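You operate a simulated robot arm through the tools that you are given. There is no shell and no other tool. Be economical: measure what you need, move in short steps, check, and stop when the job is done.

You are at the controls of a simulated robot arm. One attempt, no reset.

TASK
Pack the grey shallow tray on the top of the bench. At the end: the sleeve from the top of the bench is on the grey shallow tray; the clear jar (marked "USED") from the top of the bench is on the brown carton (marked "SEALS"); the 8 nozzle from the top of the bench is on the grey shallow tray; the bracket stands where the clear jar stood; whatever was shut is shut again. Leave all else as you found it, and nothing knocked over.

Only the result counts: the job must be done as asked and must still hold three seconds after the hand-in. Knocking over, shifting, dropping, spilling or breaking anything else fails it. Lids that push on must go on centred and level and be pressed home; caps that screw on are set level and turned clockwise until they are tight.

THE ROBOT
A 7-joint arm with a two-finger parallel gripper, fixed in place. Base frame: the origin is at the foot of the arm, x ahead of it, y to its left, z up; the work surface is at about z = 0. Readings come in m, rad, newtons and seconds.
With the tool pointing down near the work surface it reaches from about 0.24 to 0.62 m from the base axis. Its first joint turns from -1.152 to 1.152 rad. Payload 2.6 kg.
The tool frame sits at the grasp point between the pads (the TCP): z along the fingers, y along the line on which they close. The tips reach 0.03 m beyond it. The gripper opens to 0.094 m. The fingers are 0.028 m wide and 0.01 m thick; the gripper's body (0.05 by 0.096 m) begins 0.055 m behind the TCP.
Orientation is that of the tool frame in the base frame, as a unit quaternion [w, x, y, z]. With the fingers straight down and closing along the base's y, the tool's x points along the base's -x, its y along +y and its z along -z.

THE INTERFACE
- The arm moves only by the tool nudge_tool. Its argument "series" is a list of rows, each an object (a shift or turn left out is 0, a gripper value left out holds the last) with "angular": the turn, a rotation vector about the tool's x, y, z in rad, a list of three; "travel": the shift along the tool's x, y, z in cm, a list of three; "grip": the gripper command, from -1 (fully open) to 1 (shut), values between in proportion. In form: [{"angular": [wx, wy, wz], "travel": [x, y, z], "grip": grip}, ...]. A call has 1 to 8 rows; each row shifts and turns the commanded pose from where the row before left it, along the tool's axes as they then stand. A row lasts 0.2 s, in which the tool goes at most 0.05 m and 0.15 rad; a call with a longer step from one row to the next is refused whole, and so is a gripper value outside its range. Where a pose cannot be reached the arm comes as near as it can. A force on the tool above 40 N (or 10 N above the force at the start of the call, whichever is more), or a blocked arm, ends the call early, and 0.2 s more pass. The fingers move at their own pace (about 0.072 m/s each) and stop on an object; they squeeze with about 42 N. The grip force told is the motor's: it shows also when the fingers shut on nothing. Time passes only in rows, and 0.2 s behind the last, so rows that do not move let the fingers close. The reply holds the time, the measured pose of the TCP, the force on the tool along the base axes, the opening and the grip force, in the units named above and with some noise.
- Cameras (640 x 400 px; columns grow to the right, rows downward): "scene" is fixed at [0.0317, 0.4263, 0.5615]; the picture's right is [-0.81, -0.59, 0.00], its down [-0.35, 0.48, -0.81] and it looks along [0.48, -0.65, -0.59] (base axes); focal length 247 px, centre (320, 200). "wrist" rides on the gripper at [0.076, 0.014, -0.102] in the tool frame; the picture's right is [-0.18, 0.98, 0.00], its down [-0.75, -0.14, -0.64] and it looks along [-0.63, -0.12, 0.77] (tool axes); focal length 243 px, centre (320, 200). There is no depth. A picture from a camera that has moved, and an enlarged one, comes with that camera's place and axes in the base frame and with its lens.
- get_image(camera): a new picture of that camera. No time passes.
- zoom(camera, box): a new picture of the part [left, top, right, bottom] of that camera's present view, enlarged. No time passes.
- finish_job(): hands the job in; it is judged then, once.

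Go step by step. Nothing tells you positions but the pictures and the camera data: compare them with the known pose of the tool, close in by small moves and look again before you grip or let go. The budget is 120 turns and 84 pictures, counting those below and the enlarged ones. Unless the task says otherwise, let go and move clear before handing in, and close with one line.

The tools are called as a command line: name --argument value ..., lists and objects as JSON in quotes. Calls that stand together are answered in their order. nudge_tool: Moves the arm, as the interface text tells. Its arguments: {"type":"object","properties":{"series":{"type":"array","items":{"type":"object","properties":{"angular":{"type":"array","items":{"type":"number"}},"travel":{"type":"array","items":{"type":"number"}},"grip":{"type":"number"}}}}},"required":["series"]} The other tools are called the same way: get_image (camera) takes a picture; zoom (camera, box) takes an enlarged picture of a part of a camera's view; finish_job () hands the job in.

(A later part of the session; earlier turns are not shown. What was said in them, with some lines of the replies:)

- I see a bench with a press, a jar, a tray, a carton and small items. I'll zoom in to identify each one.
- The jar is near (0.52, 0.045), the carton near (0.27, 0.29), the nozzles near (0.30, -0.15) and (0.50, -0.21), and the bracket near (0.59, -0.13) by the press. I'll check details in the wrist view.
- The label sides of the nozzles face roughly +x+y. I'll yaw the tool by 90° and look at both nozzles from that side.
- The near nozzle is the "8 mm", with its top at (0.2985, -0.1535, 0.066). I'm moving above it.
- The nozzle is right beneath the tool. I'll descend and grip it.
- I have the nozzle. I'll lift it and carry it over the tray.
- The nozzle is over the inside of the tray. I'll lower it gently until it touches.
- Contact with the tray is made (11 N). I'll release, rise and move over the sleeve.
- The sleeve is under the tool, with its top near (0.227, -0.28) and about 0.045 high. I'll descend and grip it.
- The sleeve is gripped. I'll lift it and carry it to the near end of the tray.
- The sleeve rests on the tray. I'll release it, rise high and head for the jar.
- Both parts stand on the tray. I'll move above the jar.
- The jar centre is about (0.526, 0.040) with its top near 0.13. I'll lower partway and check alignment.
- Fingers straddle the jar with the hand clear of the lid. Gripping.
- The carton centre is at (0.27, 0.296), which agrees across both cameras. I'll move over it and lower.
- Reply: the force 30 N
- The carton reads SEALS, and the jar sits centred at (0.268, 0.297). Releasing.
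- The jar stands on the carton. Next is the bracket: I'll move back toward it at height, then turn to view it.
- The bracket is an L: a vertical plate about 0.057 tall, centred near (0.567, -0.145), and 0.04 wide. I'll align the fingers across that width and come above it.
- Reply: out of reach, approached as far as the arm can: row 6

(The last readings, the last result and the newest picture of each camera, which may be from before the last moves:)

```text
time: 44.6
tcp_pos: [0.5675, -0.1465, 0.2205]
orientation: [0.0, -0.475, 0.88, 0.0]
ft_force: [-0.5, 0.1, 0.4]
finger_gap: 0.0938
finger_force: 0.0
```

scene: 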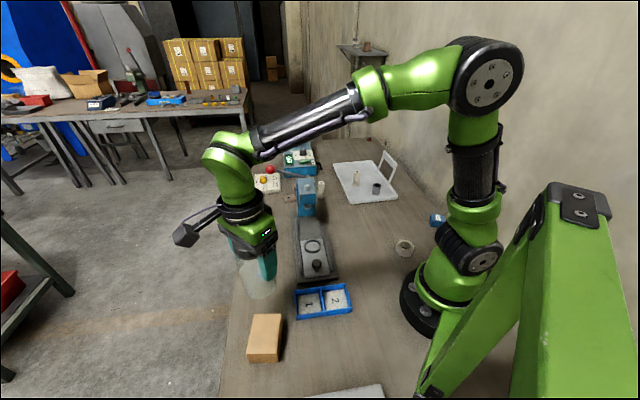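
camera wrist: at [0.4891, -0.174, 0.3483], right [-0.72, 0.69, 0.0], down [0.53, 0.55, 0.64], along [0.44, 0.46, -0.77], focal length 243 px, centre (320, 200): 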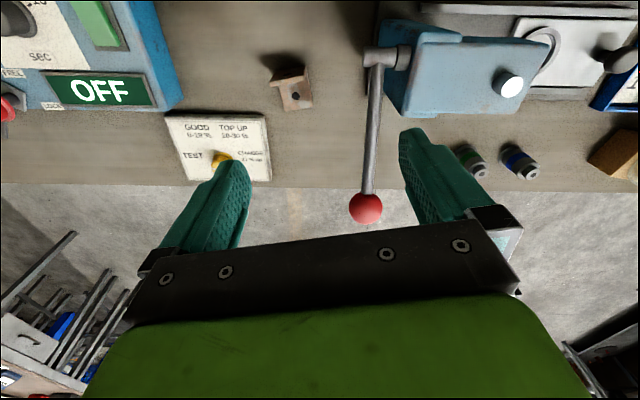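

nudge_tool --series '[{"travel": [0, 0, 4]}, {"travel": [0, 0, 4]}, {}]'

get_image --camera "wrist"

zoom --camera "scene" --box '[250, 130, 340, 220]'

```text
time: 45.4
tcp_pos: [0.57, -0.1455, 0.1403]
orientation: [0.0, -0.475, 0.88, 0.0]
ft_force: [-0.2, -0.5, 0.7]
finger_gap: 0.0939
finger_force: 0.1
```

```text
40 pictures are left
camera wrist: at [0.5166, -0.2019, 0.2425], right [-0.72, 0.69, 0.0], down [0.53, 0.55, 0.64], along [0.45, 0.46, -0.77], focal length 243 px, centre (320, 200)
```

wrist: 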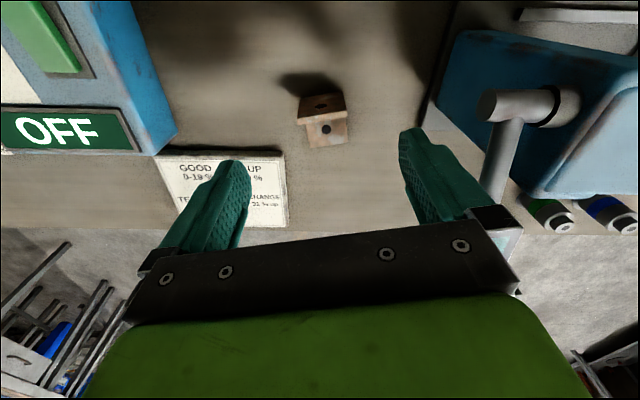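

```text
4.44 times, centred on (295, 175) of scene
camera zoom: at [0.0317, 0.4263, 0.5615], right [-0.81, -0.59, 0.0], down [-0.35, 0.48, -0.81], along [0.48, -0.65, -0.59], focal length 1098 px, centre (431, 311)
```

zoom: 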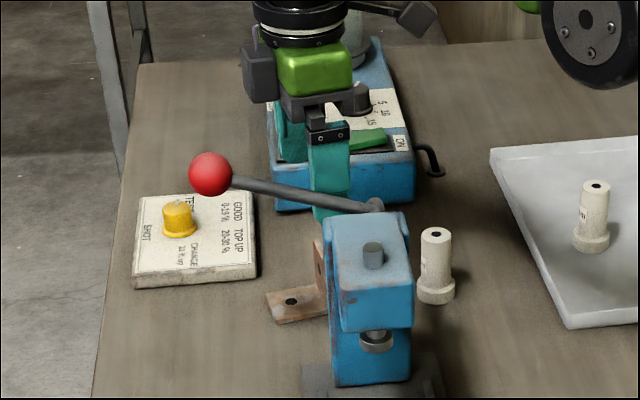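

zoom --camera "wrist" --box '[280, 75, 370, 155]'

```text
5.00 times, centred on (325, 115) of wrist
camera zoom: at [0.5166, -0.2019, 0.2425], right [-0.72, 0.69, 0.0], down [0.53, 0.55, 0.64], along [0.45, 0.46, -0.77], focal length 1213 px, centre (295, 625)
```

zoom: 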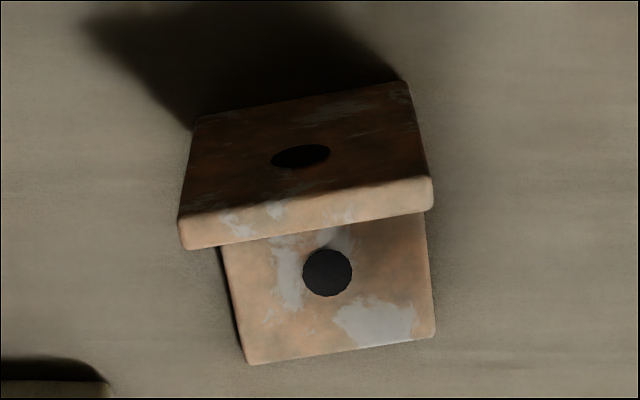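

The vertical plate centre is at about (0.567, -0.148) and the yaw matches. I'll descend in stages around it.

nudge_tool --series '[{"travel": [0.35, 0.1, 3]}, {"travel": [0, 0, 3]}, {}]'

get_image --camera "wrist"

zoom --camera "scene" --box '[250, 140, 340, 220]'

```text
time: 46.2
tcp_pos: [0.5677, -0.148, 0.0811]
orientation: [0.0, -0.476, 0.879, 0.0]
ft_force: [1.0, 0.1, 0.9]
finger_gap: 0.0942
finger_force: 0.0
```

```text
37 pictures are left
camera wrist: at [0.5142, -0.2052, 0.183], right [-0.72, 0.69, 0.0], down [0.53, 0.55, 0.64], along [0.45, 0.46, -0.77], focal length 243 px, centre (320, 200)
```

wrist: 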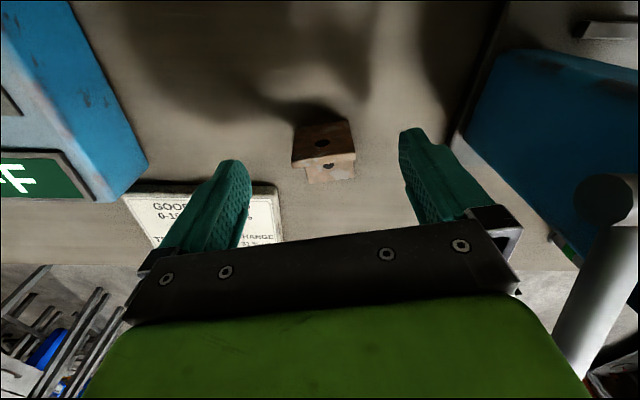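

```text
5.00 times, centred on (295, 180) of scene
camera zoom: at [0.0317, 0.4263, 0.5615], right [-0.81, -0.59, 0.0], down [-0.35, 0.48, -0.81], along [0.48, -0.65, -0.59], focal length 1235 px, centre (445, 300)
```

zoom: 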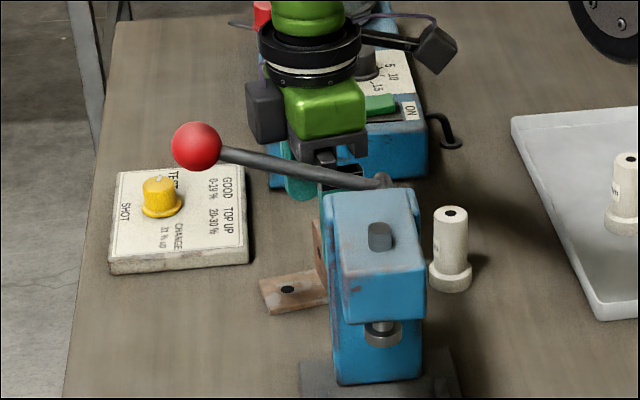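

nudge_tool --series '[{"travel": [0.1, 0, 2]}, {"travel": [0, 0, 2.1]}, {}, {"grip": 1}, {"grip": 1}, {"grip": 1}, {"grip": 1}]'

get_image --camera "wrist"

```text
time: 47.8
tcp_pos: [0.5656, -0.1509, 0.0409]
orientation: [0.0, -0.475, 0.88, 0.0]
ft_force: [-0.6, 0.2, 0.8]
finger_gap: 0.0412
finger_force: 42.3
```

```text
35 pictures are left
camera wrist: at [0.5129, -0.2064, 0.1426], right [-0.72, 0.69, 0.0], down [0.53, 0.55, 0.64], along [0.44, 0.46, -0.77], focal length 243 px, centre (320, 200)
```

wrist: 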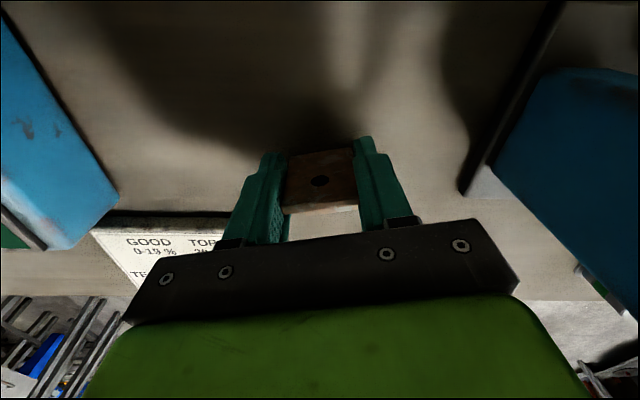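

The bracket is gripped (0.041 gap). I'll lift straight up, back away from the press, then rise above the lever.

nudge_tool --series '[{"travel": [0, 0, -1]}, {"travel": [0, 0, -3]}, {"travel": [0, 0, -4]}, {"travel": [0, 0, -4]}, {}]'

get_image --camera "scene"

```text
time: 49.0
tcp_pos: [0.5646, -0.151, 0.1605]
orientation: [0.0, -0.475, 0.88, 0.0]
ft_force: [0.4, 0.0, -1.2]
finger_gap: 0.0415
finger_force: 42.1
```

```text
34 pictures are left
```

scene: 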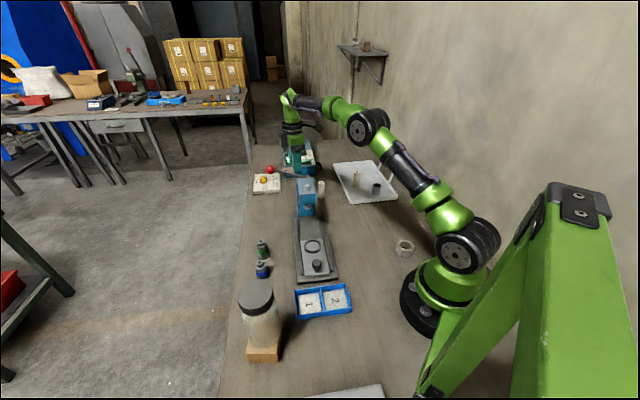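

nudge_tool --series '[{"travel": [4.15, 0.9, -1.5]}, {"travel": [4.15, 0.9, -1.5]}, {"travel": [0, 0, -4.5]}, {"travel": [0, 0, -4.5]}, {"angular": [0, 0, 0.15]}, {"angular": [0, 0, 0.15]}, {"angular": [0, 0, 0.15]}, {"angular": [0, 0, 0.15]}]'

nudge_tool --series '[{"angular": [0, 0, 0.15]}, {"angular": [0, 0, 0.15]}, {"angular": [0, 0, 0.15]}, {"angular": [0, 0, 0.15]}, {"angular": [0, 0, 0.15]}, {"angular": [0, 0, 0.15]}, {"angular": [0, 0, 0.15]}, {"angular": [0, 0, 0.15]}]'

nudge_tool --series '[{"angular": [0, 0, 0.15]}, {"angular": [0, 0, 0.15]}, {"angular": [0, 0, 0.15]}, {"angular": [0, 0, 0.15]}, {"angular": [0, 0, 0.15]}, {}]'

get_image --camera "wrist"

```text
time: 50.8
tcp_pos: [0.5067, -0.2096, 0.2806]
orientation: [0.0, -0.193, 0.981, 0.0]
ft_force: [0.7, 0.3, -0.8]
finger_gap: 0.0412
finger_force: 41.5
```

```text
time: 52.6
tcp_pos: [0.5046, -0.2088, 0.2808]
orientation: [-0.001, 0.394, 0.919, 0.0]
ft_force: [-0.2, 0.3, -1.1]
finger_gap: 0.0411
finger_force: 42.0
```

```text
time: 54.0
tcp_pos: [0.507, -0.2094, 0.28]
orientation: [0.0, 0.703, 0.711, 0.0]
ft_force: [0.0, 0.1, -2.0]
finger_gap: 0.0412
finger_force: 41.9
```

```text
33 pictures are left
camera wrist: at [0.5192, -0.1339, 0.3829], right [0.98, -0.17, 0.0], down [-0.13, -0.76, 0.64], along [-0.11, -0.63, -0.77], focal length 243 px, centre (320, 200)
```

wrist: 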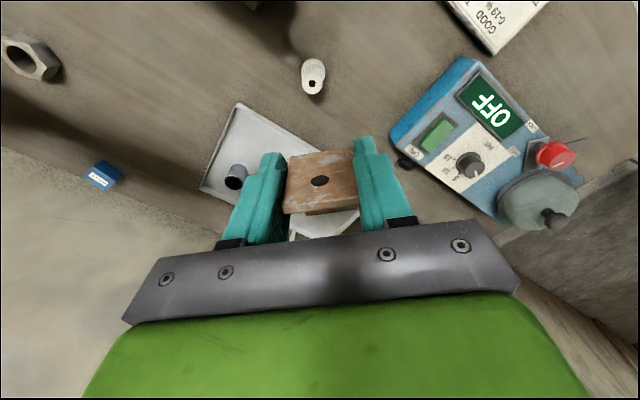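

Now I'll cross over the lever to above the jar's old spot.

nudge_tool --series '[{"travel": [4.54, 0.32, 0]}, {"travel": [4.54, 0.32, 0]}, {"travel": [4.54, 0.32, 0]}, {"travel": [4.54, 0.32, 0]}, {"travel": [4.54, 0.32, 0]}, {"travel": [4.55, 0.32, 0]}, {}]'

nudge_tool --series '[{"travel": [0, 0, 4]}, {"travel": [0, 0, 4]}, {"travel": [0, 0, 4]}, {}]'

zoom --camera "scene" --box '[220, 150, 320, 250]'

get_image --camera "wrist"

```text
time: 55.6
tcp_pos: [0.5222, 0.0617, 0.2805]
orientation: [0.0, 0.703, 0.711, 0.0]
ft_force: [0.5, 0.0, -0.9]
finger_gap: 0.0412
finger_force: 41.6
```

```text
time: 56.6
tcp_pos: [0.5204, 0.0654, 0.1601]
orientation: [0.0, 0.702, 0.712, 0.001]
ft_force: [0.2, -0.2, -1.7]
finger_gap: 0.0412
finger_force: 42.1
```

```text
4.00 times, centred on (270, 200) of scene
camera zoom: at [0.0318, 0.4263, 0.5615], right [-0.81, -0.59, 0.0], down [-0.35, 0.48, -0.81], along [0.48, -0.65, -0.59], focal length 988 px, centre (520, 200)
```

zoom: 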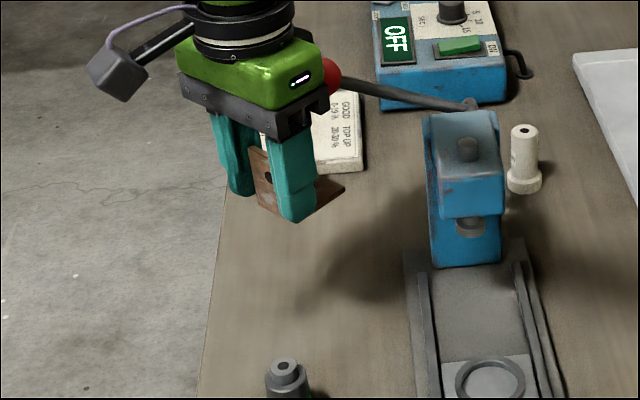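

```text
31 pictures are left
camera wrist: at [0.5342, 0.1407, 0.2623], right [0.99, -0.17, 0.0], down [-0.13, -0.76, 0.64], along [-0.11, -0.63, -0.77], focal length 243 px, centre (320, 200)
```

wrist: 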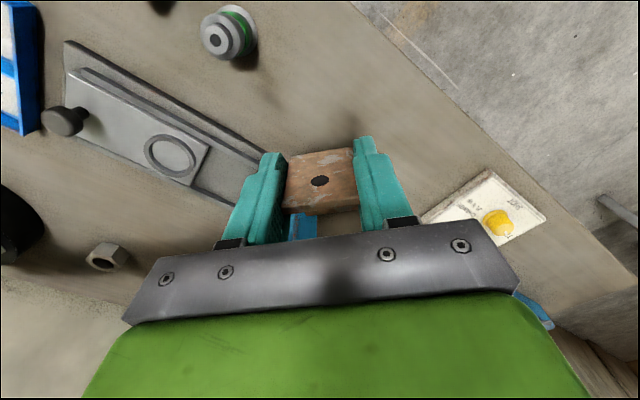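

nudge_tool --series '[{"travel": [-0.15, 0.4, 3.5]}, {"travel": [0, 0, 3.5]}, {"travel": [0, 0, 3.5]}, {"travel": [0, 0, 0.6]}, {}]'

zoom --camera "scene" --box '[230, 170, 310, 250]'

```text
time: 57.8
tcp_pos: [0.5243, 0.0617, 0.0504]
orientation: [0.0, 0.702, 0.712, 0.0]
ft_force: [0.3, 0.5, -1.8]
finger_gap: 0.0411
finger_force: 41.8
```

```text
5.00 times, centred on (270, 210) of scene
camera zoom: at [0.0318, 0.4263, 0.5615], right [-0.81, -0.59, 0.0], down [-0.35, 0.48, -0.81], along [0.48, -0.65, -0.59], focal length 1235 px, centre (570, 150)
```

zoom: 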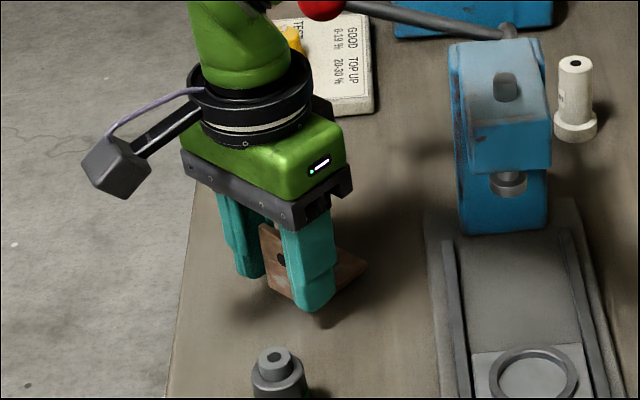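

nudge_tool --series '[{"travel": [0, 0, 0.5]}, {"travel": [0, 0, 0.2]}, {"travel": [0, 0, 0.1]}, {}]'

```text
time: 58.8
tcp_pos: [0.5244, 0.062, 0.0411]
orientation: [0.001, 0.702, 0.712, 0.001]
ft_force: [0.4, 0.3, -2.0]
finger_gap: 0.041
finger_force: 42.0
```

nudge_tool --series '[{"travel": [0, 0, 0.1]}, {"travel": [0, 0, 0.1]}, {}]'

zoom --camera "scene" --box '[250, 205, 300, 245]'

```text
time: 59.6
tcp_pos: [0.5239, 0.0616, 0.0413]
orientation: [0.001, 0.703, 0.711, 0.001]
ft_force: [-5.7, 2.0, 15.5]
finger_gap: 0.041
finger_force: 41.6
```

```text
10.00 times, centred on (275, 225) of scene
camera zoom: at [0.0316, 0.4263, 0.5615], right [-0.81, -0.59, 0.0], down [-0.35, 0.48, -0.81], along [0.48, -0.65, -0.59], focal length 2470 px, centre (770, -50)
```

zoom: 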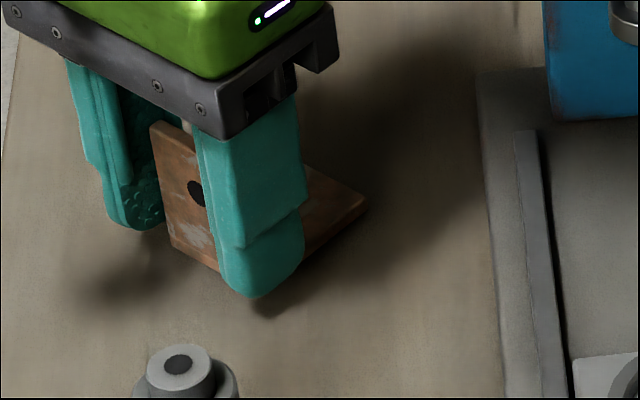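

The bracket is on the bench. I'll release, rise and inspect.

nudge_tool --series '[{"travel": [0, 0, -0.1], "grip": 0.0}, {"grip": -0.4}, {"grip": -0.6}, {}, {"travel": [0, 0, -3]}, {"travel": [0, 0, -4]}, {"travel": [0, 0, -5]}, {"travel": [2, -2, -4]}]'

nudge_tool --series '[{"travel": [4, -1, -2]}, {"travel": [3, -3, -2]}, {}]'

get_image --camera "scene"

zoom --camera "scene" --box '[240, 140, 400, 280]'

get_image --camera "wrist"

```text
time: 61.4
tcp_pos: [0.5047, 0.0782, 0.2013]
orientation: [0.0, 0.703, 0.711, -0.001]
ft_force: [0.5, -0.4, 0.0]
finger_gap: 0.0752
finger_force: 0.1
```

```text
time: 62.2
tcp_pos: [0.4641, 0.1499, 0.2404]
orientation: [0.0, 0.702, 0.712, 0.0]
ft_force: [-0.3, 0.0, -0.1]
finger_gap: 0.0751
finger_force: 0.1
```

```text
28 pictures are left
```

scene: 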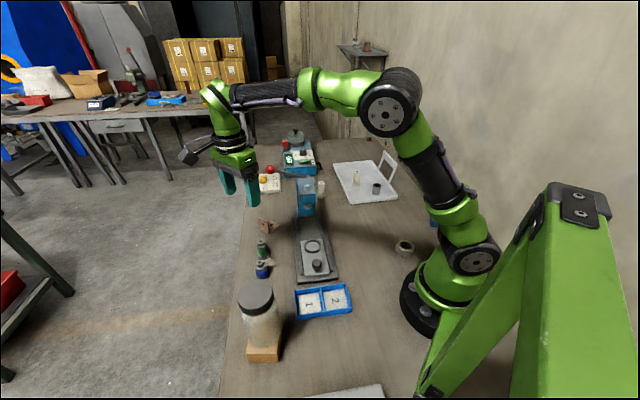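

```text
2.86 times, centred on (320, 210) of scene
camera zoom: at [0.0317, 0.4263, 0.5615], right [-0.81, -0.59, 0.0], down [-0.35, 0.48, -0.81], along [0.48, -0.65, -0.59], focal length 706 px, centre (320, 171)
```

zoom: 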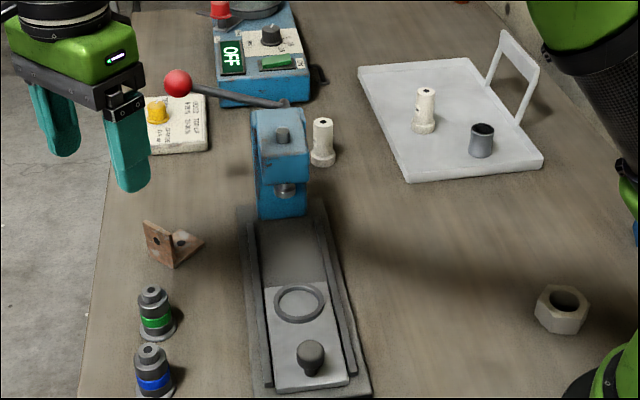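

```text
26 pictures are left
camera wrist: at [0.4778, 0.226, 0.3424], right [0.99, -0.17, 0.0], down [-0.13, -0.76, 0.64], along [-0.11, -0.63, -0.77], focal length 243 px, centre (320, 200)
```

wrist: 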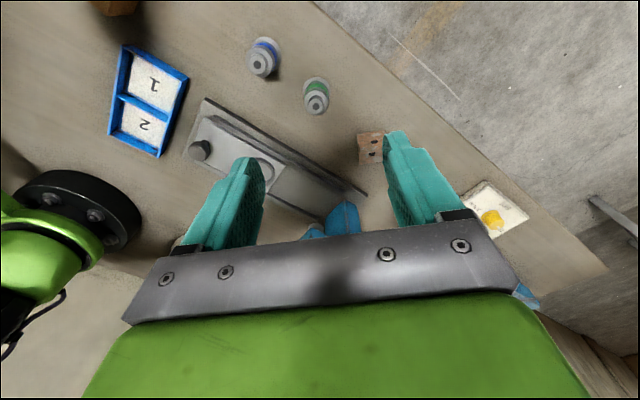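

zoom --camera "scene" --box '[250, 205, 290, 245]'

zoom --camera "wrist" --box '[335, 110, 405, 180]'

```text
10.00 times, centred on (270, 225) of scene
camera zoom: at [0.0317, 0.4263, 0.5615], right [-0.81, -0.59, 0.0], down [-0.35, 0.48, -0.81], along [0.48, -0.65, -0.59], focal length 2470 px, centre (820, -50)
```

zoom: 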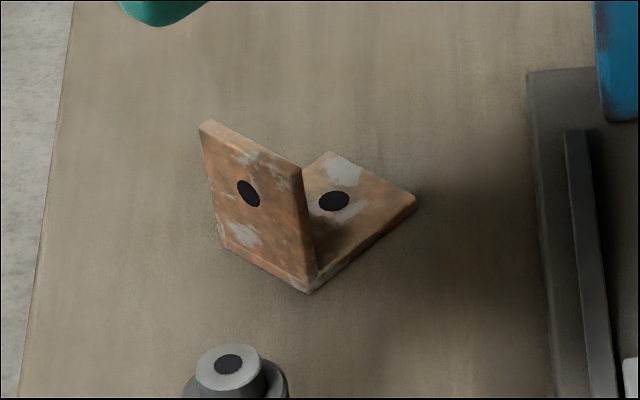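

```text
5.71 times, centred on (370, 145) of wrist
camera zoom: at [0.4778, 0.226, 0.3424], right [0.99, -0.17, 0.0], down [-0.13, -0.76, 0.64], along [-0.11, -0.63, -0.77], focal length 1386 px, centre (34, 514)
```

zoom: 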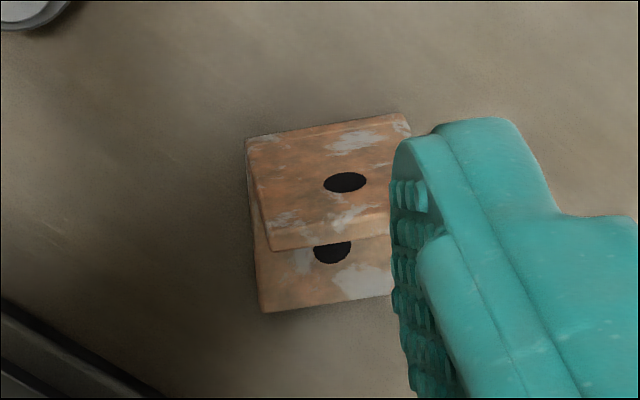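

The bracket stands upright at the jar's old spot, within about 5 mm. The jar is on the carton, both parts are on the tray, nothing was opened and the arm is clear.

finish_job

```text
The job is handed in.
```

I packed the tray and handed the job in: the sleeve and the 8 mm nozzle are on the grey tray, the "USED" jar is on the "SEALS" carton, and the bracket stands within about 5 mm of the jar's old spot. I opened nothing, and the last pictures show nothing else moved or knocked over.
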